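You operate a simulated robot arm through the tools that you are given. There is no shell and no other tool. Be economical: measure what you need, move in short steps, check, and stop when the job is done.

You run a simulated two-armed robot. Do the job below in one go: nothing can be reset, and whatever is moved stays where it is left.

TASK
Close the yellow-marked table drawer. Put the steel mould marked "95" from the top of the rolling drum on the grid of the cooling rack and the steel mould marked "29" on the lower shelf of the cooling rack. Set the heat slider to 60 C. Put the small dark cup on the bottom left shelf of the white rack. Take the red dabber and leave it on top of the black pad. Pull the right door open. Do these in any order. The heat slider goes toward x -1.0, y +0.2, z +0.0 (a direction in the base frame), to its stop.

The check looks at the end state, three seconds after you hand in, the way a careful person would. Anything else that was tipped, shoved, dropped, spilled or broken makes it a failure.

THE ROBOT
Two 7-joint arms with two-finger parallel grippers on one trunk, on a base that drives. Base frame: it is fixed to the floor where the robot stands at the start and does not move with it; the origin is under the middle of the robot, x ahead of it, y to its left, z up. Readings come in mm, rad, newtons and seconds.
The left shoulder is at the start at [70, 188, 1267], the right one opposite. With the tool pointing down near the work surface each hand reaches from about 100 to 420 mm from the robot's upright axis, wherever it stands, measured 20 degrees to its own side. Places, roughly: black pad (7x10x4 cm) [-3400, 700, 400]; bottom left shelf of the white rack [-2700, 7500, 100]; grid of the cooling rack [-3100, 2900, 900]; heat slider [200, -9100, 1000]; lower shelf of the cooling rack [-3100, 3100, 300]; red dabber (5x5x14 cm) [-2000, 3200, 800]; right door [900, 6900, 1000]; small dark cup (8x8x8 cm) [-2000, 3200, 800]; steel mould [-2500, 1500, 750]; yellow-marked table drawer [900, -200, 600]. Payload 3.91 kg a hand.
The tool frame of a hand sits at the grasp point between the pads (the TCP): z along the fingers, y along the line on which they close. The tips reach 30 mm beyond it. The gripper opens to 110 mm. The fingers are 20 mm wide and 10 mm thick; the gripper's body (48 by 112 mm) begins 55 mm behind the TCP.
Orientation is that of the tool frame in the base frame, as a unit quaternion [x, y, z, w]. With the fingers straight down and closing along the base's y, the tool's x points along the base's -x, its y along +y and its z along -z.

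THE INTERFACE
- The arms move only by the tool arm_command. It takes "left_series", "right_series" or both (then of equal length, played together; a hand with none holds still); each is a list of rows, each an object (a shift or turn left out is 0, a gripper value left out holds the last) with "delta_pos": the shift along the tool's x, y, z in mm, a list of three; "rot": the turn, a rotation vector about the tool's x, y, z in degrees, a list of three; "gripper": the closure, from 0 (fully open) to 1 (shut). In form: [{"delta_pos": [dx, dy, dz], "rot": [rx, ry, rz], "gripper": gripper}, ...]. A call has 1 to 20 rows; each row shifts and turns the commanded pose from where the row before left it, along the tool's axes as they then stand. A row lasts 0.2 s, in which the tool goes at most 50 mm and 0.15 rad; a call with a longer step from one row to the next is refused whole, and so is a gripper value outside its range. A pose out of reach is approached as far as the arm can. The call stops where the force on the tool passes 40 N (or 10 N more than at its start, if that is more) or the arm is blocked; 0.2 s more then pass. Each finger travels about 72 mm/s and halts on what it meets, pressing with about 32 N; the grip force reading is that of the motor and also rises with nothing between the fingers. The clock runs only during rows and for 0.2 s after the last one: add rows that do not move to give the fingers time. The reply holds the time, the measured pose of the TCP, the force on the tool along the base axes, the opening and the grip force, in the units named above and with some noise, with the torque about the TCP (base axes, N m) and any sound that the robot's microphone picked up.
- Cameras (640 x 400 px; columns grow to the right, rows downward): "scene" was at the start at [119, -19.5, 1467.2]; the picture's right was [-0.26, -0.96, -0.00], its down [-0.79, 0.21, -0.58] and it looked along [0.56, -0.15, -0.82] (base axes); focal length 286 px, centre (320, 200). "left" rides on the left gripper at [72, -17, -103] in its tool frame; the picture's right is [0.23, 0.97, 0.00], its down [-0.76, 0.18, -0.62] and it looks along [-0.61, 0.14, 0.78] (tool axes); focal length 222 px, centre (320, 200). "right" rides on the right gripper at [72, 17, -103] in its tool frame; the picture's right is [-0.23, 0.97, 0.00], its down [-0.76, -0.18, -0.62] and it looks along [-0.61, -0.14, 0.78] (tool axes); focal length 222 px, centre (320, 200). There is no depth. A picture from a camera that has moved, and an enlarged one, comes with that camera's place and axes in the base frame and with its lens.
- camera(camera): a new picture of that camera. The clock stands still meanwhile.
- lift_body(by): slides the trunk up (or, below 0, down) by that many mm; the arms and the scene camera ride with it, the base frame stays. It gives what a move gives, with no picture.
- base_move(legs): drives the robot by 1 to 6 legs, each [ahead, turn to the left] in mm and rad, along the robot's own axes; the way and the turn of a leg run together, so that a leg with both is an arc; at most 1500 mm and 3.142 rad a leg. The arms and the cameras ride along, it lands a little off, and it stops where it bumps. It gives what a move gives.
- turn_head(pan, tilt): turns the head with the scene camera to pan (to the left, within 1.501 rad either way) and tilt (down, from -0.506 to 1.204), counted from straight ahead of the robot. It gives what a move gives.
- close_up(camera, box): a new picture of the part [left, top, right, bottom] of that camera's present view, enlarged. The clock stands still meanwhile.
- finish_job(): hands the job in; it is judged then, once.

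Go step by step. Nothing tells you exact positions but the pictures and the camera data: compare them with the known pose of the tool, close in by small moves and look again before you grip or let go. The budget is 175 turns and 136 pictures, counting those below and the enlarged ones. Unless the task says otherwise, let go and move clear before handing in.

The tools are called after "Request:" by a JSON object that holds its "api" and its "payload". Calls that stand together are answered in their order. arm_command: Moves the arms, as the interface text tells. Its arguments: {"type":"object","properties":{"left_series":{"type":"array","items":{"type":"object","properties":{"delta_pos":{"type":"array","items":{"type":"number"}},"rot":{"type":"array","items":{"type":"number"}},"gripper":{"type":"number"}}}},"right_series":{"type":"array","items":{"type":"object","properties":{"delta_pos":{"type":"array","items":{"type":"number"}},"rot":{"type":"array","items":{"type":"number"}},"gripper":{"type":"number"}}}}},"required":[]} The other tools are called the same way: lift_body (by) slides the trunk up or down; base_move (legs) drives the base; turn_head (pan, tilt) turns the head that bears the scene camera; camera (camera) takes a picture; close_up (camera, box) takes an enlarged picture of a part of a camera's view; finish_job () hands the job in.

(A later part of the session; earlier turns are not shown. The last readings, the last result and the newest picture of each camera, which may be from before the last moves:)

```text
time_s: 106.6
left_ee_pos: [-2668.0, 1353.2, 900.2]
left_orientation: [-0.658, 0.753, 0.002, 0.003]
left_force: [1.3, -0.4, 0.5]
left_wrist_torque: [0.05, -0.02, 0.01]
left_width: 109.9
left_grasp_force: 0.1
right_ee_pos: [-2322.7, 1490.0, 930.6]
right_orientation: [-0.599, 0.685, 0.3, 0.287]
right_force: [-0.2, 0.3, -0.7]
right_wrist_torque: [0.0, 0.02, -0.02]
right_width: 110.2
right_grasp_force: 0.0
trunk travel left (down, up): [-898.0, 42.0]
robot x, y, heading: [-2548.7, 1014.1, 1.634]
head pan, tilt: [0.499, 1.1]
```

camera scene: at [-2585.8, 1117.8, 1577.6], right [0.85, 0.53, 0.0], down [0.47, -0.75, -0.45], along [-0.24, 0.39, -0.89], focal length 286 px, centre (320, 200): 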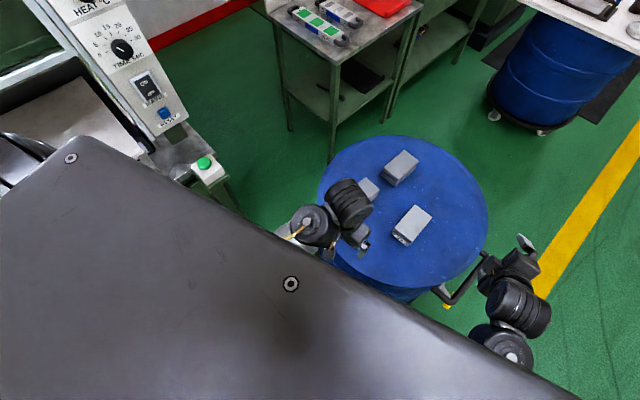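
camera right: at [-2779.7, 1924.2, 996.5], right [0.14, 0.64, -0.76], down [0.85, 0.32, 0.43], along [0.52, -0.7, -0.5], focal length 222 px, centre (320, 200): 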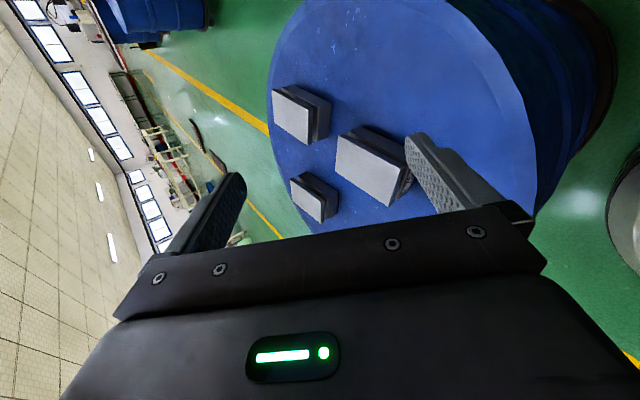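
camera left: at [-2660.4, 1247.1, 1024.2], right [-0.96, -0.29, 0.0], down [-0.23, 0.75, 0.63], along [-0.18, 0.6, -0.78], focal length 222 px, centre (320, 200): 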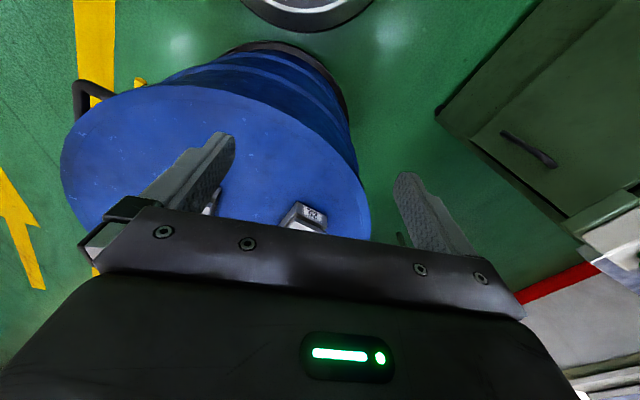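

Right hand is oriented close to what's needed. I'll trim its tilt and yaw, then lower the trunk in stages while raising the hands.

Request:
{"api": "lift_body", "payload": {"by": -100}}

Request:
{"api": "arm_command", "payload": {"left_series": [{"delta_pos": [-20, 0, -30]}, {"delta_pos": [-20, 0, -30]}, {"delta_pos": [-20, 0, -30]}, {"rot": [0, -7, 0]}, {"rot": [0, -7, 0]}, {"rot": [0, -7, 0]}, {"rot": [0, -7, 0]}, {"rot": [0, -7, 0]}, {}], "right_series": [{"delta_pos": [-22.6, 2, -19.7]}, {"delta_pos": [-22.6, 2, -19.7]}, {"delta_pos": [-22.6, 2, -19.7]}, {"rot": [5.2, 4, -0.6]}, {"rot": [0, 8, 0]}, {}, {}, {}, {}]}}

```text
time_s: 107.9
left_ee_pos: [-2666.2, 1352.8, 801.2]
left_orientation: [-0.658, 0.753, 0.002, 0.004]
left_force: [0.0, -0.7, -0.5]
left_wrist_torque: [-0.05, 0.02, -0.01]
left_width: 110.0
left_grasp_force: 0.0
right_ee_pos: [-2323.5, 1488.0, 831.1]
right_orientation: [-0.6, 0.683, 0.301, 0.287]
right_force: [-0.3, 0.0, 0.7]
right_wrist_torque: [-0.03, 0.0, 0.0]
right_width: 110.1
right_grasp_force: 0.0
trunk travel left (down, up): [-798.0, 142.0]
robot x, y, heading: [-2550.9, 1015.9, 1.635]
head pan, tilt: [0.499, 1.1]
```

```text
time_s: 108.5
left_ee_pos: [-2665.4, 1373.5, 825.5]
left_orientation: [-0.663, 0.748, 0.001, 0.006]
left_force: [9.7, 1.0, -7.6]
left_wrist_torque: [0.62, 1.26, 0.87]
left_width: 109.9
left_grasp_force: 0.0
left hand out of reach, approached as far as the arm can: row 1, 2
right_ee_pos: [-2322.1, 1490.1, 873.2]
right_orientation: [-0.599, 0.684, 0.299, 0.289]
right_force: [0.0, -1.1, 0.2]
right_wrist_torque: [-0.01, 0.0, 0.03]
right_width: 109.9
right_grasp_force: 0.1
trunk travel left (down, up): [-798.0, 142.0]
robot x, y, heading: [-2547.4, 1012.2, 1.631]
head pan, tilt: [0.499, 1.1]
stopped in row 2 (left hand): the force on the tool passed its limit at 56 N (the readings are from after the stop); the commanded pose is now the measured one
```

The left arm folds onto itself when raised; I'll tilt its fingers forward first instead.

Request:
{"api": "arm_command", "payload": {"left_series": [{"delta_pos": [0, -5, 10]}, {"delta_pos": [0, -5, 5], "rot": [0, -4, 0]}, {"rot": [0, -8, 0], "delta_pos": [-10, 0, 0]}, {"rot": [0, -8, 0], "delta_pos": [-10, 0, 0]}, {"rot": [0, -8, 0], "delta_pos": [-10, 0, 0]}, {"rot": [0, -7, 0], "delta_pos": [-10, 0, 0]}, {}, {}], "right_series": [{"delta_pos": [-22.6, 2, -19.7]}, {"delta_pos": [-22.6, 2, -19.7]}, {}, {}, {"rot": [5.2, 4, -0.6]}, {"rot": [0, 8, 0]}, {}, {}]}}

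```text
time_s: 109.2
left_ee_pos: [-2654.0, 1377.5, 812.4]
left_orientation: [-0.66, 0.748, 0.044, 0.053]
left_force: [0.3, 0.4, 0.9]
left_wrist_torque: [0.01, 0.02, -0.01]
left_width: 110.2
left_grasp_force: 0.1
right_ee_pos: [-2251.7, 1489.2, 931.7]
right_orientation: [-0.628, 0.652, 0.238, 0.352]
right_force: [-0.3, -0.2, -0.2]
right_wrist_torque: [0.0, 0.04, -0.02]
right_width: 110.0
right_grasp_force: 0.1
trunk travel left (down, up): [-798.0, 142.0]
robot x, y, heading: [-2547.4, 1015.3, 1.634]
head pan, tilt: [0.499, 1.1]
stopped in row 3 (right hand): the arm was blocked; the commanded pose is now the measured one
```

Request:
{"api": "arm_command", "payload": {"left_series": [{"rot": [0, -7, 0], "delta_pos": [-5, 0, 0]}, {"rot": [0, -7, 0], "delta_pos": [-5, 0, 0]}, {"rot": [0, -7, 0], "delta_pos": [-5, 0, 0]}, {"rot": [0, -7, 0]}, {}, {}], "right_series": [{"delta_pos": [3.7, 35, 5.8]}, {"delta_pos": [3.7, 35, 5.8]}, {"delta_pos": [3.7, 35, 5.8]}, {"delta_pos": [3.7, 35, 5.8]}, {}, {}]}}

Request:
{"api": "turn_head", "payload": {"pan": 0.0, "tilt": 1.0}}

Request:
{"api": "camera", "payload": {"camera": "scene"}}

```text
time_s: 109.9
left_ee_pos: [-2653.3, 1390.1, 814.1]
left_orientation: [-0.646, 0.731, 0.145, 0.166]
left_force: [0.0, 0.6, -1.0]
left_wrist_torque: [-0.06, 0.01, -0.01]
left_width: 110.0
left_grasp_force: 0.0
right_ee_pos: [-2276.7, 1513.8, 911.5]
right_orientation: [0.643, -0.615, -0.192, -0.414]
right_force: [-0.4, 0.3, -0.2]
right_wrist_torque: [0.0, -0.01, 0.02]
right_width: 110.2
right_grasp_force: 0.0
trunk travel left (down, up): [-798.0, 142.0]
robot x, y, heading: [-2548.5, 1012.8, 1.631]
head pan, tilt: [0.499, 1.1]
stopped in row 3 (right hand): the arm was blocked; the commanded pose is now the measured one
```

```text
time_s: 110.9
left_ee_pos: [-2652.3, 1389.3, 815.1]
left_orientation: [-0.646, 0.731, 0.144, 0.166]
left_force: [-0.6, 0.6, 0.6]
left_wrist_torque: [0.01, 0.02, 0.01]
left_width: 110.1
left_grasp_force: 0.1
right_ee_pos: [-2274.4, 1513.4, 912.1]
right_orientation: [0.642, -0.616, -0.192, -0.415]
right_force: [-0.2, -0.1, -0.6]
right_wrist_torque: [0.04, 0.03, -0.02]
right_width: 109.8
right_grasp_force: 0.0
trunk travel left (down, up): [-798.0, 142.0]
robot x, y, heading: [-2549.2, 1016.7, 1.63]
head pan, tilt: [0.0, 1.0]
```

```text
107 pictures are left
camera scene: at [-2557.2, 1133.7, 1484.1], right [1.0, 0.06, 0.0], down [0.05, -0.84, -0.54], along [-0.03, 0.54, -0.84], focal length 286 px, centre (320, 200)
```

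scene: 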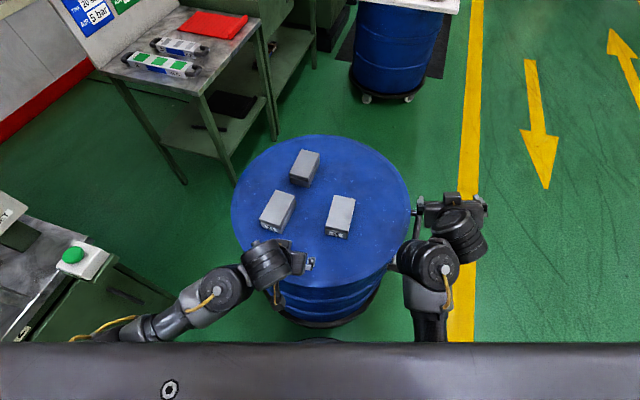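

The right arm is blocked by something I can't see from here. I'll look toward it.

Request:
{"api": "turn_head", "payload": {"pan": -0.9, "tilt": 1.15}}

Request:
{"api": "camera", "payload": {"camera": "scene"}}

Request:
{"api": "camera", "payload": {"camera": "right"}}

```text
time_s: 112.1
left_ee_pos: [-2651.9, 1389.5, 815.2]
left_orientation: [-0.645, 0.732, 0.145, 0.167]
left_force: [-0.6, -0.3, -0.2]
left_wrist_torque: [-0.02, -0.02, 0.02]
left_width: 110.2
left_grasp_force: 0.0
right_ee_pos: [-2274.9, 1513.5, 912.5]
right_orientation: [0.642, -0.616, -0.193, -0.415]
right_force: [0.0, 0.8, -0.7]
right_wrist_torque: [0.0, -0.01, -0.02]
right_width: 110.1
right_grasp_force: 0.0
trunk travel left (down, up): [-798.0, 142.0]
robot x, y, heading: [-2549.8, 1015.5, 1.635]
head pan, tilt: [-0.901, 1.15]
```

```text
106 pictures are left
camera scene: at [-2508.2, 1103.9, 1474.4], right [0.67, -0.74, 0.0], down [-0.68, -0.61, -0.41], along [0.3, 0.27, -0.91], focal length 286 px, centre (320, 200)
```

scene: 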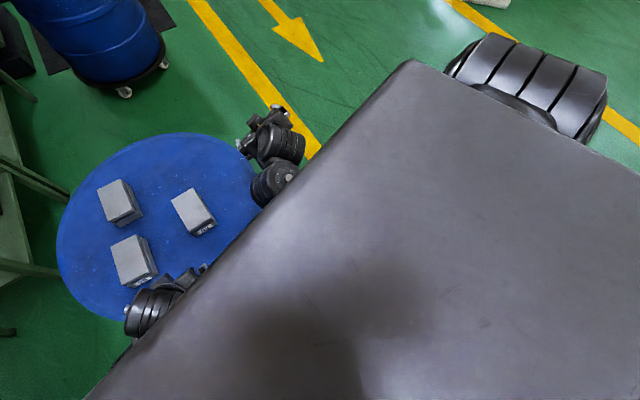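

```text
105 pictures are left
camera right: at [-2306.1, 1388.5, 912.7], right [-0.96, 0.24, -0.11], down [-0.12, -0.02, 0.99], along [0.24, 0.97, 0.05], focal length 222 px, centre (320, 200)
```

right: 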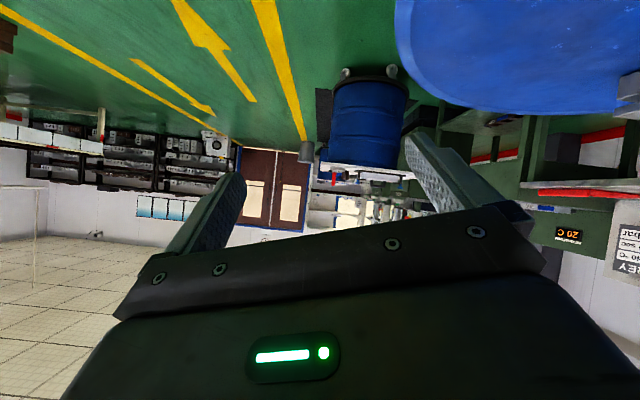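

I'll bring the right hand back to a plain downward pose, slightly outward, to unwind its wrist.

Request:
{"api": "arm_command", "payload": {"right_series": [{"delta_pos": [0, -20, 0], "rot": [0, 0, 7.7]}, {"delta_pos": [0, -20, 0], "rot": [0, 0, 7.7]}, {"rot": [0, 0, 7.5]}, {"rot": [0, 8, 0]}, {"rot": [0, 8, 0]}, {"rot": [0, 8, 0]}, {"rot": [0, 8, 0]}, {"rot": [0, 8, 0]}, {"rot": [0, 8, 0]}, {"rot": [0, 6, 0]}, {}]}}

```text
time_s: 113.3
left_ee_pos: [-2651.7, 1391.0, 815.8]
left_orientation: [-0.645, 0.732, 0.145, 0.166]
left_force: [0.2, 0.1, 0.4]
left_wrist_torque: [0.0, 0.0, -0.01]
left_width: 110.1
left_grasp_force: 0.0
right_ee_pos: [-2133.1, 1506.0, 915.6]
right_orientation: [-0.528, 0.762, 0.14, 0.349]
right_force: [-0.6, 0.1, -0.6]
right_wrist_torque: [-0.02, -0.01, 0.01]
right_width: 110.0
right_grasp_force: 0.1
right hand out of reach, approached as far as the arm can: row 4, 5, 6
trunk travel left (down, up): [-798.0, 142.0]
robot x, y, heading: [-2546.0, 1013.5, 1.631]
head pan, tilt: [-0.901, 1.15]
stopped in row 6 (right hand): the arm was blocked; the commanded pose is now the measured one
```

The arm jams because the hand is too high relative to the shoulder, so I should work lower. I'll bring the right hand down, inward and to the wanted orientation.

Request:
{"api": "arm_command", "payload": {"right_series": [{"delta_pos": [25.8, 5.9, 27.3]}, {"delta_pos": [25.8, 5.9, 27.3]}, {"rot": [-5.3, 1.8, -1.8]}, {"rot": [-5.3, 1.8, -1.8]}, {"rot": [-5.3, 1.8, -1.8]}, {"delta_pos": [0, 35, 0]}, {"delta_pos": [0, 35, 0]}, {"delta_pos": [0, 35, 0]}, {"delta_pos": [0, 35, 0]}, {}]}}

Request:
{"api": "turn_head", "payload": {"pan": 0.0, "tilt": 1.0}}

Request:
{"api": "camera", "payload": {"camera": "scene"}}

```text
time_s: 115.5
left_ee_pos: [-2653.1, 1390.6, 815.2]
left_orientation: [-0.646, 0.731, 0.146, 0.167]
left_force: [0.9, 0.2, 0.7]
left_wrist_torque: [0.01, -0.02, 0.02]
left_width: 110.1
left_grasp_force: 0.1
right_ee_pos: [-2272.4, 1528.0, 841.4]
right_orientation: [-0.612, 0.725, 0.202, 0.243]
right_force: [-0.2, 0.4, -0.6]
right_wrist_torque: [0.02, 0.02, -0.03]
right_width: 109.9
right_grasp_force: 0.1
trunk travel left (down, up): [-798.0, 142.0]
robot x, y, heading: [-2548.1, 1013.7, 1.633]
head pan, tilt: [-0.901, 1.15]
```

```text
time_s: 116.7
left_ee_pos: [-2652.4, 1390.0, 815.9]
left_orientation: [-0.646, 0.731, 0.145, 0.166]
left_force: [0.0, -0.1, 0.1]
left_wrist_torque: [0.0, 0.0, 0.03]
left_width: 110.2
left_grasp_force: 0.1
right_ee_pos: [-2272.0, 1528.1, 839.8]
right_orientation: [-0.613, 0.724, 0.203, 0.243]
right_force: [-0.8, -0.3, 0.2]
right_wrist_torque: [0.01, 0.0, -0.01]
right_width: 110.0
right_grasp_force: 0.0
trunk travel left (down, up): [-798.0, 142.0]
robot x, y, heading: [-2551.4, 1014.5, 1.632]
head pan, tilt: [0.0, 1.0]
```

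```text
104 pictures are left
camera scene: at [-2556.5, 1133.7, 1484.1], right [1.0, 0.06, 0.0], down [0.05, -0.84, -0.54], along [-0.03, 0.54, -0.84], focal length 286 px, centre (320, 200)
```

scene: 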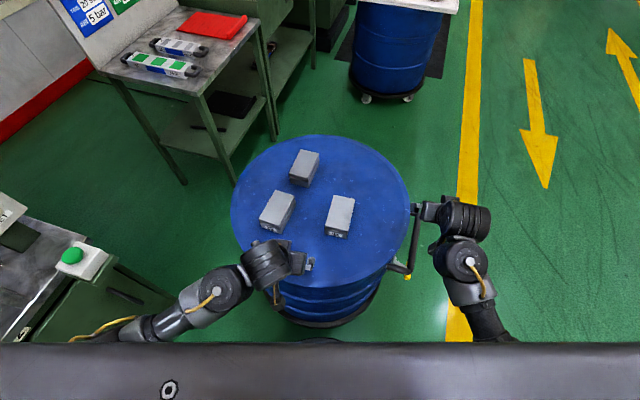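

That works. Moving the right hand over mould "95".

Request:
{"api": "arm_command", "payload": {"right_series": [{"delta_pos": [1.9, 42.3, -1.7]}, {"delta_pos": [1.9, 42.3, -1.7]}, {"delta_pos": [1.9, 42.3, -1.7]}, {"delta_pos": [1.9, 42.3, -1.7]}, {"delta_pos": [1.9, 42.3, -1.7]}, {"delta_pos": [1.9, 42.3, -1.7]}, {}]}}

Request:
{"api": "close_up", "payload": {"camera": "scene", "box": [220, 130, 440, 290]}}

Request:
{"api": "camera", "payload": {"camera": "right"}}

```text
time_s: 118.3
left_ee_pos: [-2651.4, 1391.1, 814.6]
left_orientation: [-0.646, 0.731, 0.145, 0.166]
left_force: [-0.3, -0.4, 0.0]
left_wrist_torque: [-0.01, 0.01, -0.01]
left_width: 110.0
left_grasp_force: 0.0
right_ee_pos: [-2524.2, 1556.1, 839.0]
right_orientation: [-0.613, 0.724, 0.203, 0.242]
right_force: [-0.1, -0.1, 0.6]
right_wrist_torque: [0.02, 0.03, 0.02]
right_width: 110.2
right_grasp_force: 0.0
trunk travel left (down, up): [-798.0, 142.0]
robot x, y, heading: [-2550.7, 1011.3, 1.629]
head pan, tilt: [0.0, 1.0]
```

```text
2.50 times, centred on (330, 210) of scene
camera zoom: at [-2555.3, 1133.6, 1484.2], right [1.0, 0.06, 0.0], down [0.05, -0.84, -0.54], along [-0.03, 0.54, -0.84], focal length 716 px, centre (295, 175)
```

zoom: 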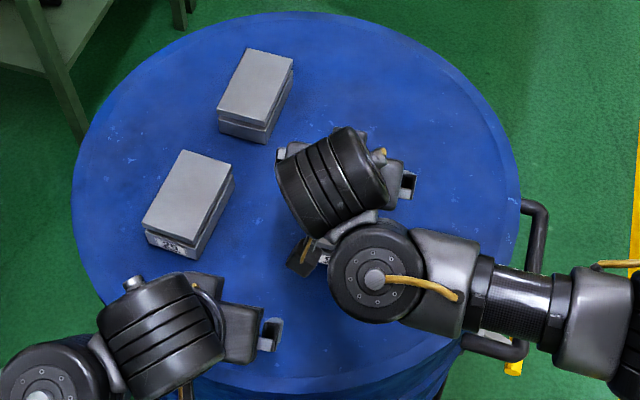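

```text
102 pictures are left
camera right: at [-2560.6, 1439.5, 879.3], right [-0.93, 0.34, 0.13], down [0.21, 0.2, 0.96], along [0.3, 0.92, -0.26], focal length 222 px, centre (320, 200)
```

right: 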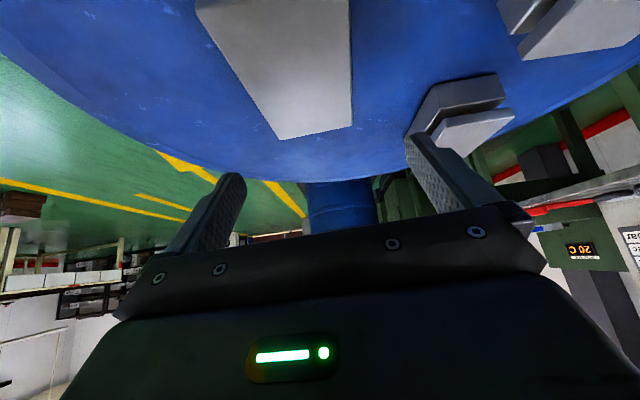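

The mould's far edge seen by the wrist camera matches my estimate. Descending and gripping "95".

Request:
{"api": "arm_command", "payload": {"right_series": [{"delta_pos": [12.5, -1, 16.9]}, {"delta_pos": [12.5, -1, 16.9]}, {"delta_pos": [12.5, -1, 16.9]}, {"delta_pos": [12.5, -1, 16.9]}, {}]}}

Request:
{"api": "camera", "payload": {"camera": "right"}}

```text
time_s: 119.5
left_ee_pos: [-2652.3, 1390.2, 815.8]
left_orientation: [-0.645, 0.731, 0.145, 0.167]
left_force: [-0.9, 0.4, 0.0]
left_wrist_torque: [-0.01, -0.03, -0.01]
left_width: 109.9
left_grasp_force: 0.0
right_ee_pos: [-2521.8, 1557.0, 758.3]
right_orientation: [-0.613, 0.724, 0.203, 0.243]
right_force: [0.7, -0.2, 1.0]
right_wrist_torque: [0.01, 0.03, 0.01]
right_width: 109.9
right_grasp_force: 0.0
trunk travel left (down, up): [-798.0, 142.0]
robot x, y, heading: [-2547.0, 1014.0, 1.636]
head pan, tilt: [0.0, 1.0]
```

```text
101 pictures are left
camera right: at [-2558.6, 1440.1, 797.1], right [-0.93, 0.34, 0.13], down [0.21, 0.2, 0.96], along [0.3, 0.92, -0.26], focal length 222 px, centre (320, 200)
```

right: 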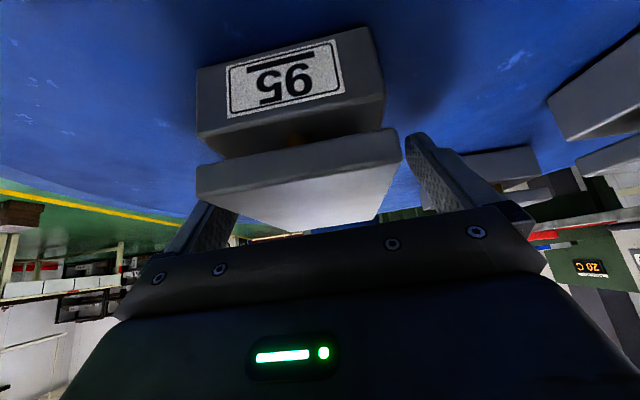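

Request:
{"api": "arm_command", "payload": {"right_series": [{"delta_pos": [3, 0, 4]}, {"gripper": 0.3}, {"gripper": 0.6}, {"gripper": 1}, {}, {}, {}]}}

Request:
{"api": "camera", "payload": {"camera": "right"}}

```text
time_s: 121.1
left_ee_pos: [-2652.4, 1390.4, 815.4]
left_orientation: [-0.645, 0.731, 0.144, 0.167]
left_force: [0.0, 0.4, 0.6]
left_wrist_torque: [-0.02, -0.01, 0.04]
left_width: 110.2
left_grasp_force: 0.1
right_ee_pos: [-2521.7, 1557.2, 753.7]
right_orientation: [-0.613, 0.724, 0.203, 0.243]
right_force: [1.3, -0.2, 0.2]
right_wrist_torque: [0.08, 0.11, -0.08]
right_width: 65.8
right_grasp_force: 32.1
trunk travel left (down, up): [-798.0, 142.0]
robot x, y, heading: [-2550.8, 1013.7, 1.636]
head pan, tilt: [0.0, 1.0]
```

```text
100 pictures are left
camera right: at [-2558.4, 1439.7, 792.1], right [-0.93, 0.34, 0.13], down [0.21, 0.2, 0.96], along [0.3, 0.92, -0.26], focal length 222 px, centre (320, 200)
```

right: 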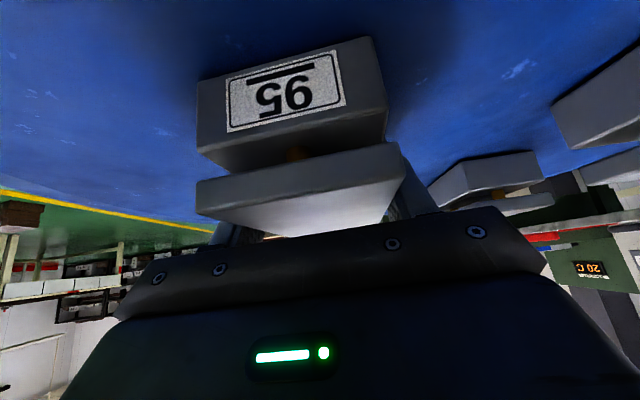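

"95" is gripped. Lifting it and moving it aside to the right.

Request:
{"api": "arm_command", "payload": {"right_series": [{"delta_pos": [-9, 0, -12]}, {"delta_pos": [-15, 0, -20]}, {"delta_pos": [-15, 0, -20]}, {"delta_pos": [-15, 0, -20]}, {"delta_pos": [-6, 0, -8]}, {"delta_pos": [0, -35, 0]}, {"delta_pos": [0, -40, 0]}, {"delta_pos": [0, -40, 0]}, {"delta_pos": [0, -40, 0]}, {"delta_pos": [0, -30, 0]}, {}]}}

```text
time_s: 123.5
left_ee_pos: [-2652.4, 1390.2, 814.5]
left_orientation: [-0.646, 0.731, 0.145, 0.166]
left_force: [0.7, 0.8, -0.8]
left_wrist_torque: [0.02, 0.01, 0.01]
left_width: 109.9
left_grasp_force: 0.0
right_ee_pos: [-2340.8, 1524.2, 852.1]
right_orientation: [-0.613, 0.724, 0.202, 0.243]
right_force: [0.0, 0.4, -5.6]
right_wrist_torque: [0.01, 0.02, 0.03]
right_width: 65.8
right_grasp_force: 32.6
trunk travel left (down, up): [-798.0, 142.0]
robot x, y, heading: [-2546.7, 1013.5, 1.632]
head pan, tilt: [0.0, 1.0]
```

Now the left hand: set yaw and tilt for "29", and hover over it.

Request:
{"api": "arm_command", "payload": {"left_series": [{"rot": [3.4, 0, 7.2]}, {"rot": [0, -6, 0]}, {"rot": [0, -6, 0]}, {"delta_pos": [-32, 25, 19]}, {"delta_pos": [-32, 25, 19]}, {"delta_pos": [-32, 25, 19]}, {"delta_pos": [-32, 25, 19]}, {}]}}

Request:
{"api": "camera", "payload": {"camera": "left"}}

```text
time_s: 125.3
left_ee_pos: [-2705.0, 1558.9, 832.3]
left_orientation: [-0.575, 0.752, 0.194, 0.257]
left_force: [-0.9, 0.0, 0.5]
left_wrist_torque: [-0.02, -0.03, 0.03]
left_width: 109.9
left_grasp_force: 0.0
left hand out of reach, approached as far as the arm can: row 3
right_ee_pos: [-2341.0, 1525.1, 851.2]
right_orientation: [-0.612, 0.724, 0.203, 0.243]
right_force: [0.7, 0.2, -4.4]
right_wrist_torque: [0.03, 0.0, -0.04]
right_width: 65.8
right_grasp_force: 32.2
trunk travel left (down, up): [-798.0, 142.0]
robot x, y, heading: [-2549.0, 1013.0, 1.632]
head pan, tilt: [0.0, 1.0]
```

```text
99 pictures are left
camera left: at [-2720.8, 1437.1, 867.7], right [-0.99, 0.08, -0.14], down [-0.11, 0.26, 0.96], along [0.11, 0.96, -0.25], focal length 222 px, centre (320, 200)
```

left: 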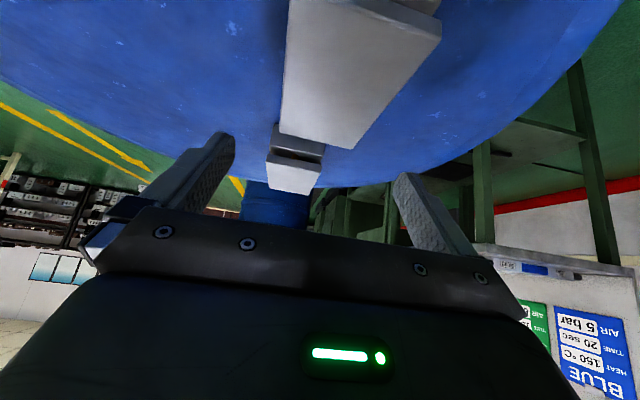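

Aligned within a few millimetres. Descend and grip "29".

Request:
{"api": "arm_command", "payload": {"left_series": [{"delta_pos": [12, 0, 15.6]}, {"delta_pos": [12, 0, 15.6]}, {"delta_pos": [12, 0, 15.6]}, {"delta_pos": [12, 0, 15.6]}, {}, {"gripper": 0.3}, {"gripper": 0.6}, {"gripper": 1}, {}, {}, {}]}}

Request:
{"api": "camera", "payload": {"camera": "left"}}

```text
time_s: 127.7
left_ee_pos: [-2702.1, 1557.5, 753.1]
left_orientation: [-0.576, 0.751, 0.194, 0.256]
left_force: [-2.0, 0.9, 0.3]
left_wrist_torque: [0.34, 0.13, 0.09]
left_width: 66.0
left_grasp_force: 32.1
right_ee_pos: [-2341.4, 1525.2, 851.4]
right_orientation: [-0.613, 0.723, 0.203, 0.244]
right_force: [-0.2, 0.2, -5.6]
right_wrist_torque: [0.02, 0.01, -0.02]
right_width: 65.9
right_grasp_force: 32.3
trunk travel left (down, up): [-798.0, 142.0]
robot x, y, heading: [-2549.8, 1015.1, 1.636]
head pan, tilt: [0.0, 1.0]
```

```text
98 pictures are left
camera left: at [-2718.4, 1435.0, 789.7], right [-0.99, 0.08, -0.14], down [-0.12, 0.26, 0.96], along [0.11, 0.96, -0.25], focal length 222 px, centre (320, 200)
```

left: 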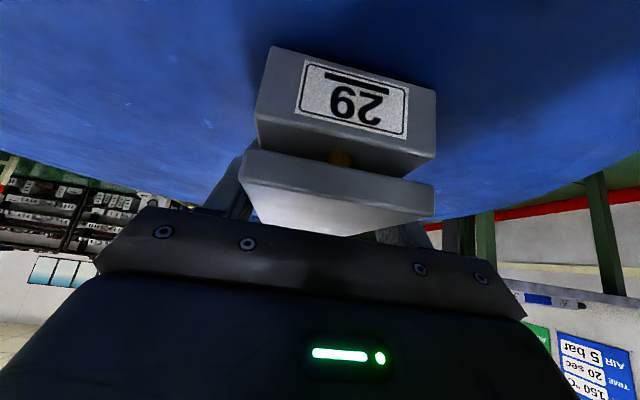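

Both moulds are held. Lift "29", raise the trunk and back away from the drum.

Request:
{"api": "arm_command", "payload": {"left_series": [{"delta_pos": [-9, 0, -12]}, {"delta_pos": [-15, 0, -20]}, {"delta_pos": [-15, 0, -20]}, {"delta_pos": [-15, 0, -20]}, {}]}}

Request:
{"api": "lift_body", "payload": {"by": 140}}

Request:
{"api": "base_move", "payload": {"legs": [[-300, 0]]}}

Request:
{"api": "turn_head", "payload": {"pan": 0.0, "tilt": 0.7}}

Request:
{"api": "camera", "payload": {"camera": "scene"}}

```text
time_s: 128.9
left_ee_pos: [-2700.5, 1556.2, 841.2]
left_orientation: [-0.576, 0.752, 0.194, 0.256]
left_force: [0.1, -0.3, -6.3]
left_wrist_torque: [-0.03, 0.01, 0.01]
left_width: 66.2
left_grasp_force: 32.4
right_ee_pos: [-2341.6, 1525.0, 851.1]
right_orientation: [-0.613, 0.723, 0.203, 0.243]
right_force: [-0.8, -0.1, -5.4]
right_wrist_torque: [0.03, 0.02, -0.02]
right_width: 65.9
right_grasp_force: 32.3
trunk travel left (down, up): [-798.0, 142.0]
robot x, y, heading: [-2546.5, 1015.1, 1.626]
head pan, tilt: [0.0, 1.0]
```

```text
time_s: 130.6
left_ee_pos: [-2700.9, 1555.8, 982.0]
left_orientation: [-0.576, 0.752, 0.194, 0.256]
left_force: [0.0, 0.5, -6.5]
left_wrist_torque: [-0.02, 0.01, -0.02]
left_width: 66.0
left_grasp_force: 32.3
right_ee_pos: [-2341.3, 1525.8, 991.1]
right_orientation: [-0.613, 0.724, 0.203, 0.243]
right_force: [-0.6, -0.2, -6.2]
right_wrist_torque: [0.02, -0.01, 0.01]
right_width: 65.9
right_grasp_force: 32.2
trunk travel left (down, up): [-938.0, 2.0]
robot x, y, heading: [-2548.6, 1015.4, 1.635]
head pan, tilt: [0.0, 1.0]
```

```text
time_s: 132.6
left_ee_pos: [-2678.3, 1259.2, 981.2]
left_orientation: [-0.572, 0.755, 0.192, 0.256]
left_force: [-1.2, 0.6, -5.8]
left_wrist_torque: [-0.04, -0.04, 0.0]
left_width: 65.8
left_grasp_force: 31.8
right_ee_pos: [-2318.5, 1227.2, 991.7]
right_orientation: [-0.609, 0.727, 0.201, 0.243]
right_force: [-0.8, 0.2, -6.0]
right_wrist_torque: [0.01, 0.03, 0.02]
right_width: 65.5
right_grasp_force: 32.1
trunk travel left (down, up): [-938.0, 2.0]
robot x, y, heading: [-2532.7, 719.5, 1.619]
head pan, tilt: [0.0, 1.0]
```

```text
time_s: 133.4
left_ee_pos: [-2679.6, 1257.6, 981.3]
left_orientation: [-0.572, 0.755, 0.193, 0.257]
left_force: [-0.6, -0.1, -5.1]
left_wrist_torque: [-0.01, -0.02, -0.01]
left_width: 65.8
left_grasp_force: 31.7
right_ee_pos: [-2319.8, 1224.4, 992.9]
right_orientation: [-0.61, 0.727, 0.202, 0.244]
right_force: [-0.1, 0.0, -5.5]
right_wrist_torque: [0.07, 0.0, -0.01]
right_width: 65.9
right_grasp_force: 32.5
trunk travel left (down, up): [-938.0, 2.0]
robot x, y, heading: [-2533.7, 712.4, 1.62]
head pan, tilt: [0.0, 0.7]
```

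```text
97 pictures are left
camera scene: at [-2539.4, 850.8, 1647.4], right [1.0, 0.05, 0.0], down [0.03, -0.64, -0.76], along [-0.04, 0.76, -0.65], focal length 286 px, centre (320, 200)
```

scene: 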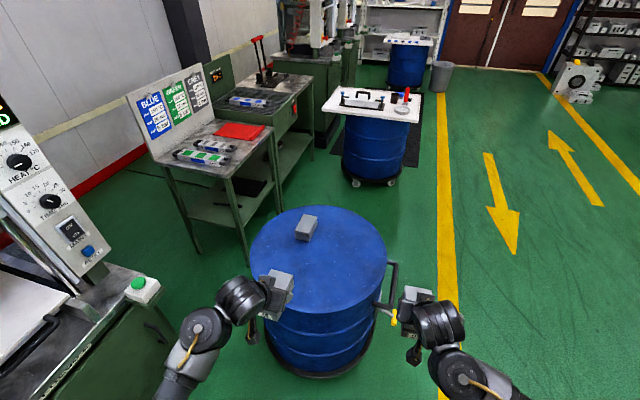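

Moulds clear of the drum. The board on the dabber drum leaves a narrow gap in front of the rack, so I'll drive round and stop short to look.

Request:
{"api": "base_move", "payload": {"legs": [[0, -1.243], [790, 0], [0, 1.153], [1250, 0], [0, 1.489], [500, 0]]}}

Request:
{"api": "turn_head", "payload": {"pan": -0.5, "tilt": 0.6}}

Request:
{"api": "camera", "payload": {"camera": "scene"}}

```text
time_s: 155.7
left_ee_pos: [-2769.9, 2318.0, 981.4]
left_orientation: [0.918, -0.233, -0.311, -0.081]
left_force: [0.4, -0.3, -5.5]
left_wrist_torque: [-0.01, 0.0, -0.04]
left_width: 65.6
left_grasp_force: 31.6
right_ee_pos: [-2658.3, 2661.7, 990.3]
right_orientation: [0.93, -0.187, -0.31, -0.064]
right_force: [0.3, 0.3, -5.5]
right_wrist_torque: [0.02, 0.06, -0.02]
right_width: 65.8
right_grasp_force: 31.4
trunk travel left (down, up): [-938.0, 2.0]
robot x, y, heading: [-2205.2, 2340.2, 2.97]
head pan, tilt: [0.0, 0.7]
```

```text
time_s: 156.6
left_ee_pos: [-2770.7, 2317.4, 981.9]
left_orientation: [0.918, -0.233, -0.311, -0.081]
left_force: [0.0, -0.8, -5.6]
left_wrist_torque: [0.01, -0.03, 0.01]
left_width: 65.9
left_grasp_force: 32.1
right_ee_pos: [-2658.0, 2660.6, 990.9]
right_orientation: [0.93, -0.187, -0.31, -0.065]
right_force: [-0.2, 0.1, -5.8]
right_wrist_torque: [0.03, 0.02, 0.04]
right_width: 65.9
right_grasp_force: 32.0
trunk travel left (down, up): [-938.0, 2.0]
robot x, y, heading: [-2211.8, 2337.7, 2.97]
head pan, tilt: [-0.499, 0.6]
```

```text
96 pictures are left
camera scene: at [-2330.0, 2405.1, 1656.0], right [0.62, 0.78, 0.0], down [0.44, -0.35, -0.82], along [-0.65, 0.51, -0.57], focal length 286 px, centre (320, 200)
```

scene: 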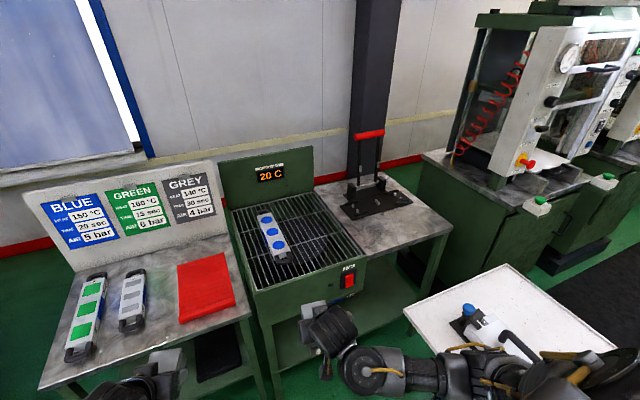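

The grid is turned about 16°; its right half is free around [-2977, 2934]. I'll move to about [-2570, 2562] facing it square, which clears both the bench and the board.

Request:
{"api": "base_move", "payload": {"legs": [[0, -0.387], [423, 0], [0, 0.27]]}}

Request:
{"api": "turn_head", "payload": {"pan": -0.3, "tilt": 0.9}}

Request:
{"api": "camera", "payload": {"camera": "scene"}}

Request:
{"api": "camera", "payload": {"camera": "right"}}

```text
time_s: 161.3
left_ee_pos: [-3128.2, 2610.3, 981.6]
left_orientation: [0.903, -0.286, -0.306, -0.098]
left_force: [-0.2, 0.1, -4.9]
left_wrist_torque: [-0.01, 0.01, -0.04]
left_width: 66.0
left_grasp_force: 32.3
right_ee_pos: [-2974.3, 2938.5, 990.3]
right_orientation: [0.917, -0.242, -0.305, -0.082]
right_force: [0.6, 0.5, -5.8]
right_wrist_torque: [0.0, 0.0, 0.02]
right_width: 66.0
right_grasp_force: 31.6
trunk travel left (down, up): [-938.0, 2.0]
robot x, y, heading: [-2567.3, 2567.6, 2.851]
head pan, tilt: [-0.499, 0.6]
```

```text
time_s: 162.1
left_ee_pos: [-3127.3, 2609.9, 980.2]
left_orientation: [0.903, -0.286, -0.306, -0.098]
left_force: [0.2, 0.2, -5.1]
left_wrist_torque: [0.04, -0.05, 0.02]
left_width: 65.9
left_grasp_force: 32.4
right_ee_pos: [-2975.4, 2936.5, 990.2]
right_orientation: [0.917, -0.241, -0.305, -0.083]
right_force: [-0.3, -0.7, -5.9]
right_wrist_torque: [-0.03, -0.01, -0.01]
right_width: 65.9
right_grasp_force: 32.1
trunk travel left (down, up): [-938.0, 2.0]
robot x, y, heading: [-2561.2, 2566.9, 2.857]
head pan, tilt: [-0.3, 0.901]
```

```text
95 pictures are left
camera scene: at [-2679.4, 2623.5, 1631.3], right [0.56, 0.83, 0.0], down [0.65, -0.44, -0.62], along [-0.52, 0.35, -0.78], focal length 286 px, centre (320, 200)
```

scene: 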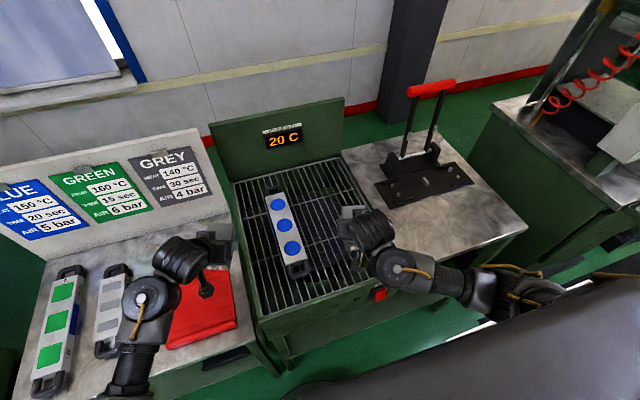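

```text
94 pictures are left
camera right: at [-2879.4, 2861.6, 1030.8], right [-0.64, -0.76, 0.13], down [-0.12, 0.27, 0.96], along [-0.76, 0.6, -0.26], focal length 222 px, centre (320, 200)
```

right: 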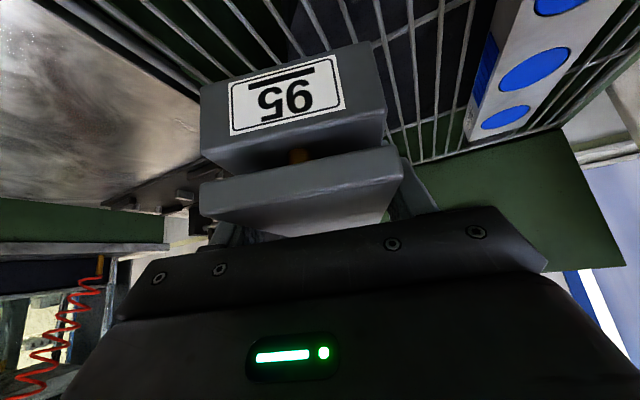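

"95" is over the free right half of the grid with about 100 mm clear either side. Lowering until contact.

Request:
{"api": "arm_command", "payload": {"right_series": [{"delta_pos": [6, 0, 8]}, {"delta_pos": [6, 0, 8]}, {"delta_pos": [6, 0, 8]}, {"delta_pos": [3, 0, 4]}, {"delta_pos": [3, 0, 4]}, {"delta_pos": [3, 0, 4]}, {"delta_pos": [3, 0, 4]}, {"delta_pos": [3, 0, 4]}, {"delta_pos": [3, 0, 4]}, {"delta_pos": [3, 0, 4]}, {"delta_pos": [3, 0, 4]}, {"delta_pos": [3, 0, 4]}, {"delta_pos": [3, 0, 4]}, {"delta_pos": [3, 0, 4]}, {"delta_pos": [3, 0, 4]}]}}

Request:
{"api": "camera", "payload": {"camera": "right"}}

```text
time_s: 165.3
left_ee_pos: [-3127.0, 2610.4, 981.2]
left_orientation: [0.903, -0.285, -0.306, -0.098]
left_force: [-1.0, 0.5, -5.4]
left_wrist_torque: [0.0, -0.01, 0.0]
left_width: 65.7
left_grasp_force: 32.3
right_ee_pos: [-2976.2, 2937.9, 900.9]
right_orientation: [0.917, -0.241, -0.305, -0.082]
right_force: [0.0, -0.3, -5.1]
right_wrist_torque: [0.02, 0.01, 0.03]
right_width: 66.1
right_grasp_force: 32.1
trunk travel left (down, up): [-938.0, 2.0]
robot x, y, heading: [-2565.7, 2567.5, 2.851]
head pan, tilt: [-0.3, 0.901]
```

```text
93 pictures are left
camera right: at [-2879.6, 2863.5, 940.3], right [-0.64, -0.76, 0.13], down [-0.12, 0.27, 0.96], along [-0.76, 0.6, -0.26], focal length 222 px, centre (320, 200)
```

right: 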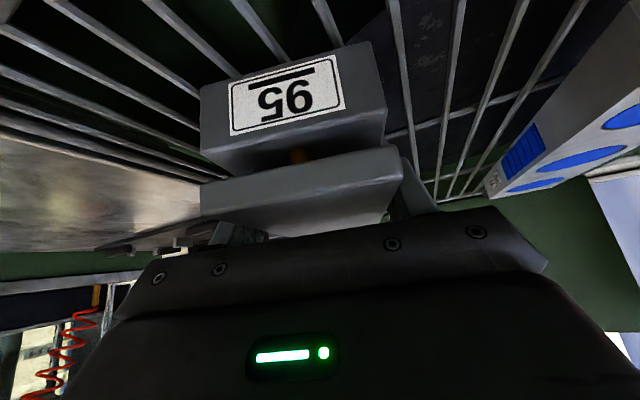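

No contact yet; continuing down.

Request:
{"api": "arm_command", "payload": {"right_series": [{"delta_pos": [3, 0, 4]}, {"delta_pos": [3, 0, 4]}, {"delta_pos": [3, 0, 4]}, {"delta_pos": [3, 0, 4]}, {"delta_pos": [3, 0, 4]}, {"delta_pos": [3, 0, 4]}, {"delta_pos": [3, 0, 4]}, {"delta_pos": [3, 0, 4]}, {"delta_pos": [3, 0, 4]}, {"delta_pos": [3, 0, 4]}, {"delta_pos": [3, 0, 4]}, {"delta_pos": [3, 0, 4]}]}}

Request:
{"api": "camera", "payload": {"camera": "right"}}

```text
time_s: 166.3
left_ee_pos: [-3124.3, 2608.0, 981.7]
left_orientation: [0.903, -0.287, -0.306, -0.099]
left_force: [-0.8, -0.6, -5.0]
left_wrist_torque: [-0.02, -0.01, 0.04]
left_width: 66.3
left_grasp_force: 32.0
right_ee_pos: [-2977.3, 2939.4, 890.0]
right_orientation: [0.914, -0.243, -0.314, -0.083]
right_force: [11.7, -4.1, 23.8]
right_wrist_torque: [0.83, -0.86, -0.4]
right_width: 65.9
right_grasp_force: 31.7
trunk travel left (down, up): [-938.0, 2.0]
robot x, y, heading: [-2565.5, 2562.9, 2.848]
head pan, tilt: [-0.3, 0.901]
stopped in row 5 (right hand): the force on the tool passed its limit at 46 N (the readings are from after the stop); the commanded pose is now the measured one
```

```text
92 pictures are left
camera right: at [-2881.2, 2863.8, 927.2], right [-0.64, -0.76, 0.14], down [-0.1, 0.26, 0.96], along [-0.76, 0.6, -0.24], focal length 222 px, centre (320, 200)
```

right: 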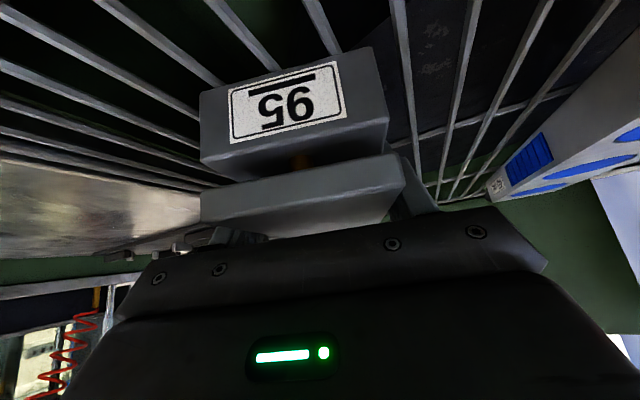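

The mould touched the grid at about z 854. I'll ease off slightly, open, and withdraw along the fingers.

Request:
{"api": "arm_command", "payload": {"right_series": [{"delta_pos": [-1, 0, -1.5]}, {"gripper": 0.75}, {"gripper": 0.5}, {"gripper": 0.2}, {"gripper": 0}, {}, {"delta_pos": [-9, 0, -12]}, {"delta_pos": [-15, 0, -20]}, {"delta_pos": [-15, 0, -20]}, {"delta_pos": [-15, 0, -20]}, {"delta_pos": [-15, 0, -20]}, {}]}}

Request:
{"api": "camera", "payload": {"camera": "right"}}

```text
time_s: 168.9
left_ee_pos: [-3127.7, 2610.2, 982.1]
left_orientation: [0.903, -0.287, -0.304, -0.099]
left_force: [0.1, -0.1, -4.8]
left_wrist_torque: [-0.01, 0.0, -0.01]
left_width: 66.0
left_grasp_force: 32.4
right_ee_pos: [-2976.2, 2938.3, 1005.8]
right_orientation: [0.915, -0.244, -0.311, -0.083]
right_force: [-0.3, 0.1, 0.0]
right_wrist_torque: [0.01, 0.05, 0.02]
right_width: 110.0
right_grasp_force: 0.1
trunk travel left (down, up): [-938.0, 2.0]
robot x, y, heading: [-2563.9, 2566.8, 2.851]
head pan, tilt: [-0.3, 0.901]
```

```text
91 pictures are left
camera right: at [-2880.2, 2862.4, 1043.6], right [-0.64, -0.76, 0.14], down [-0.11, 0.27, 0.96], along [-0.76, 0.6, -0.25], focal length 222 px, centre (320, 200)
```

right: 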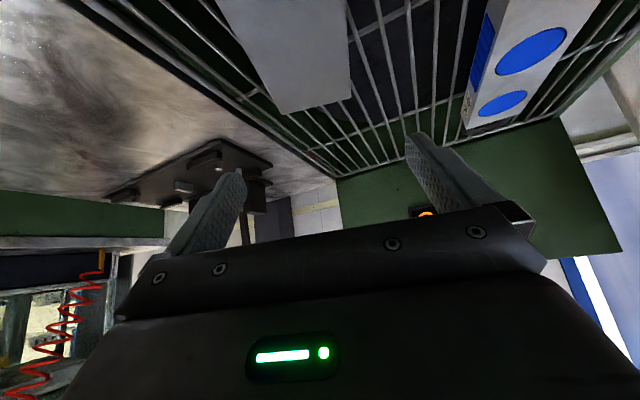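

"95" rests on the grid. Now I back off to get clear of the board, then lower the trunk to see and reach the rack's lower shelf.

Request:
{"api": "base_move", "payload": {"legs": [[-500, 0], [-200, 0.3]]}}

Request:
{"api": "lift_body", "payload": {"by": -350}}

Request:
{"api": "turn_head", "payload": {"pan": -0.45, "tilt": 0.5}}

Request:
{"api": "camera", "payload": {"camera": "scene"}}

```text
time_s: 173.0
left_ee_pos: [-2447.1, 2271.3, 981.7]
left_orientation: [0.935, -0.148, -0.317, -0.052]
left_force: [0.0, 0.8, -5.3]
left_wrist_torque: [-0.01, -0.01, 0.03]
left_width: 66.0
left_grasp_force: 31.8
right_ee_pos: [-2399.7, 2629.4, 1004.2]
right_orientation: [0.941, -0.102, -0.32, -0.035]
right_force: [0.4, -0.5, 0.1]
right_wrist_torque: [0.0, 0.01, 0.0]
right_width: 109.8
right_grasp_force: 0.0
trunk travel left (down, up): [-938.0, 2.0]
robot x, y, heading: [-1896.3, 2398.5, -3.133]
head pan, tilt: [-0.3, 0.901]
```

```text
time_s: 176.4
left_ee_pos: [-2443.9, 2270.4, 632.7]
left_orientation: [0.935, -0.149, -0.317, -0.053]
left_force: [-0.4, 0.0, -5.8]
left_wrist_torque: [-0.01, -0.04, -0.05]
left_width: 66.0
left_grasp_force: 32.4
right_ee_pos: [-2398.4, 2629.5, 655.5]
right_orientation: [0.941, -0.104, -0.32, -0.036]
right_force: [-0.4, -0.9, -0.5]
right_wrist_torque: [0.02, 0.04, -0.02]
right_width: 110.0
right_grasp_force: 0.0
trunk travel left (down, up): [-588.0, 352.0]
robot x, y, heading: [-1895.2, 2396.7, -3.129]
head pan, tilt: [-0.3, 0.901]
```

```text
time_s: 177.3
left_ee_pos: [-2444.1, 2271.1, 631.3]
left_orientation: [0.935, -0.148, -0.318, -0.052]
left_force: [0.2, 0.5, -5.8]
left_wrist_torque: [0.0, 0.0, 0.0]
left_width: 65.8
left_grasp_force: 32.4
right_ee_pos: [-2399.4, 2628.9, 655.3]
right_orientation: [0.941, -0.102, -0.321, -0.035]
right_force: [-0.6, -0.4, 0.6]
right_wrist_torque: [-0.01, -0.02, 0.03]
right_width: 110.0
right_grasp_force: 0.1
trunk travel left (down, up): [-588.0, 352.0]
robot x, y, heading: [-1896.2, 2398.3, -3.13]
head pan, tilt: [-0.45, 0.499]
```

```text
90 pictures are left
camera scene: at [-2030.2, 2434.2, 1315.1], right [0.43, 0.91, 0.0], down [0.43, -0.2, -0.88], along [-0.79, 0.37, -0.48], focal length 286 px, centre (320, 200)
```

scene: 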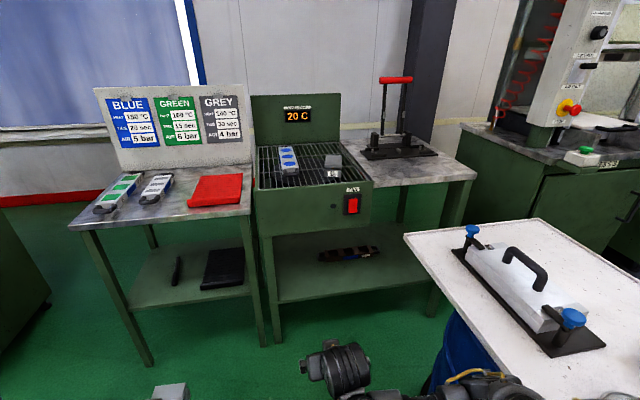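

The lower shelf (about z 290) is free at its front left. I'll bring the left hand in front of the chest and square its yaw so I can stand well clear of the board, and pull the right hand back a bit.

Request:
{"api": "arm_command", "payload": {"left_series": [{"rot": [-3.8, 0, -4.9]}, {"rot": [-3.8, 0, -4.9]}, {"rot": [-3.8, 0, -4.9]}, {"delta_pos": [0, -40, 0]}, {"delta_pos": [0, -40, 0]}, {"delta_pos": [0, -40, 0]}, {"delta_pos": [0, -40, 0]}, {}], "right_series": [{"delta_pos": [20.6, -5.7, -16]}, {"delta_pos": [20.6, -5.7, -16]}, {"delta_pos": [20.6, -5.7, -16]}, {}, {}, {}, {}, {}]}}

Request:
{"api": "turn_head", "payload": {"pan": -0.2, "tilt": 0.9}}

Request:
{"api": "camera", "payload": {"camera": "scene"}}

```text
time_s: 179.1
left_ee_pos: [-2442.6, 2430.8, 629.3]
left_orientation: [0.947, 0.006, -0.321, 0.002]
left_force: [0.3, 1.0, -5.6]
left_wrist_torque: [0.02, 0.0, 0.0]
left_width: 65.9
left_grasp_force: 31.7
right_ee_pos: [-2322.3, 2628.3, 657.2]
right_orientation: [0.941, -0.102, -0.32, -0.036]
right_force: [-0.3, -0.5, 0.2]
right_wrist_torque: [0.01, 0.0, 0.01]
right_width: 109.9
right_grasp_force: 0.0
trunk travel left (down, up): [-588.0, 352.0]
robot x, y, heading: [-1898.6, 2398.1, -3.132]
head pan, tilt: [-0.45, 0.499]
```

```text
time_s: 180.0
left_ee_pos: [-2442.8, 2431.5, 629.1]
left_orientation: [0.947, 0.005, -0.321, 0.001]
left_force: [-0.2, -0.3, -5.2]
left_wrist_torque: [-0.02, -0.02, -0.01]
left_width: 65.9
left_grasp_force: 32.2
right_ee_pos: [-2321.9, 2628.5, 656.4]
right_orientation: [0.941, -0.103, -0.32, -0.035]
right_force: [-0.1, -0.1, -0.5]
right_wrist_torque: [0.0, 0.04, -0.01]
right_width: 110.0
right_grasp_force: 0.0
trunk travel left (down, up): [-588.0, 352.0]
robot x, y, heading: [-1893.8, 2399.4, -3.13]
head pan, tilt: [-0.201, 0.901]
```

```text
89 pictures are left
camera scene: at [-2022.0, 2410.1, 1281.3], right [0.19, 0.98, 0.0], down [0.77, -0.15, -0.62], along [-0.61, 0.12, -0.78], focal length 286 px, centre (320, 200)
```

scene: 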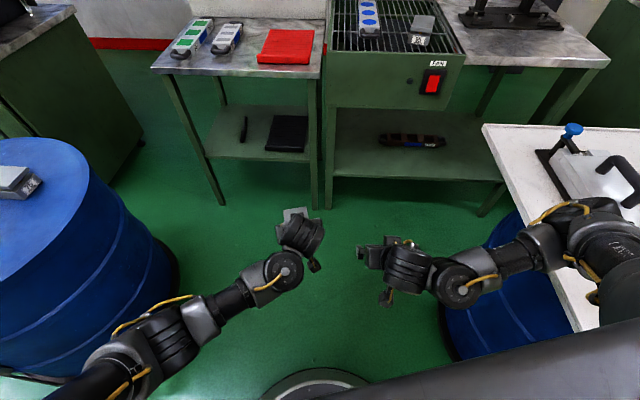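

There's little room at this height, so I'll raise up, drive to a stand pose diagonal to the shelf corner, and lower the trunk there.

Request:
{"api": "lift_body", "payload": {"by": 345}}

Request:
{"api": "base_move", "payload": {"legs": [[0, 0.278], [577, 0], [0, -1.081]]}}

Request:
{"api": "turn_head", "payload": {"pan": -0.2, "tilt": 0.9}}

Request:
{"api": "camera", "payload": {"camera": "scene"}}

```text
time_s: 183.4
left_ee_pos: [-2444.5, 2430.9, 974.4]
left_orientation: [0.947, 0.004, -0.321, 0.001]
left_force: [0.1, -0.2, -5.0]
left_wrist_torque: [0.01, -0.01, 0.0]
left_width: 65.7
left_grasp_force: 31.5
right_ee_pos: [-2321.8, 2628.5, 1002.0]
right_orientation: [0.941, -0.103, -0.32, -0.035]
right_force: [-0.6, -0.6, -0.4]
right_wrist_torque: [-0.03, 0.03, -0.01]
right_width: 109.9
right_grasp_force: 0.2
trunk travel left (down, up): [-933.0, 7.0]
robot x, y, heading: [-1898.6, 2395.1, -3.129]
head pan, tilt: [-0.201, 0.901]
```

```text
time_s: 190.2
left_ee_pos: [-2802.1, 2646.1, 974.3]
left_orientation: [0.877, -0.356, -0.297, -0.121]
left_force: [-0.2, -0.1, -6.2]
left_wrist_torque: [-0.03, 0.01, -0.02]
left_width: 65.8
left_grasp_force: 31.6
right_ee_pos: [-2576.6, 2700.0, 1001.7]
right_orientation: [0.83, -0.454, -0.282, -0.155]
right_force: [0.8, 0.1, 1.2]
right_wrist_torque: [0.02, 0.01, -0.01]
right_width: 110.1
right_grasp_force: 0.0
trunk travel left (down, up): [-933.0, 7.0]
robot x, y, heading: [-2436.0, 2234.1, 2.368]
head pan, tilt: [-0.201, 0.901]
```

```text
time_s: 190.8
left_ee_pos: [-2801.2, 2646.2, 972.5]
left_orientation: [0.877, -0.357, -0.298, -0.121]
left_force: [-0.4, 0.2, -5.9]
left_wrist_torque: [-0.02, 0.02, 0.03]
left_width: 65.7
left_grasp_force: 31.8
right_ee_pos: [-2576.6, 2700.9, 1002.2]
right_orientation: [0.831, -0.453, -0.283, -0.154]
right_force: [-0.4, -0.2, -1.9]
right_wrist_torque: [-0.02, -0.04, -0.04]
right_width: 110.0
right_grasp_force: 0.0
trunk travel left (down, up): [-933.0, 7.0]
robot x, y, heading: [-2436.3, 2235.0, 2.365]
head pan, tilt: [-0.201, 0.901]
```

```text
88 pictures are left
camera scene: at [-2518.1, 2332.8, 1626.3], right [0.83, 0.56, 0.0], down [0.44, -0.65, -0.62], along [-0.35, 0.51, -0.78], focal length 286 px, centre (320, 200)
```

scene: 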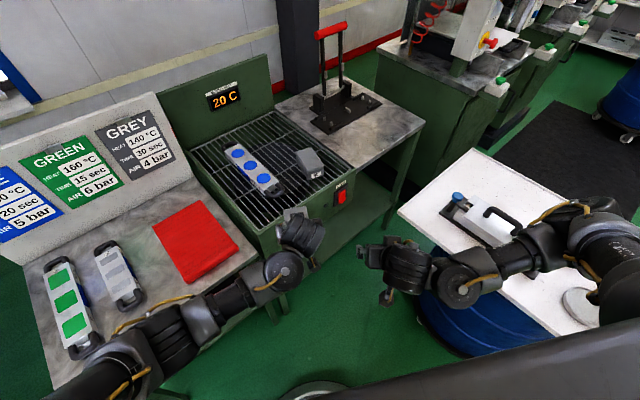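

There is enough margin on both sides. Lowering the trunk so the hand reaches shelf level.

Request:
{"api": "lift_body", "payload": {"by": -610}}

Request:
{"api": "turn_head", "payload": {"pan": 0.05, "tilt": 0.6}}

Request:
{"api": "camera", "payload": {"camera": "scene"}}

```text
refused: -610 is not a number from -400 to 400
```

```text
time_s: 191.6
left_ee_pos: [-2802.0, 2645.7, 973.8]
left_orientation: [0.877, -0.357, -0.298, -0.121]
left_force: [0.7, -0.1, -6.1]
left_wrist_torque: [0.0, 0.01, 0.0]
left_width: 66.1
left_grasp_force: 32.1
right_ee_pos: [-2575.4, 2700.0, 1002.0]
right_orientation: [0.831, -0.454, -0.283, -0.154]
right_force: [-0.1, -0.7, -0.7]
right_wrist_torque: [-0.03, -0.02, -0.02]
right_width: 110.1
right_grasp_force: 0.1
trunk travel left (down, up): [-933.0, 7.0]
robot x, y, heading: [-2439.0, 2236.3, 2.37]
head pan, tilt: [0.051, 0.6]
```

```text
87 pictures are left
camera scene: at [-2541.7, 2328.9, 1651.0], right [0.66, 0.75, 0.0], down [0.42, -0.37, -0.82], along [-0.62, 0.54, -0.57], focal length 286 px, centre (320, 200)
```

scene: 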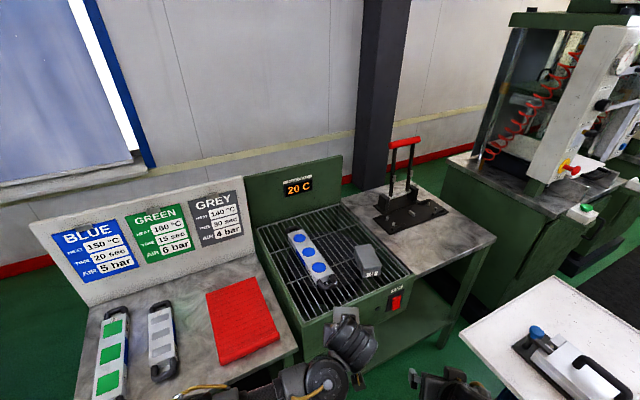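

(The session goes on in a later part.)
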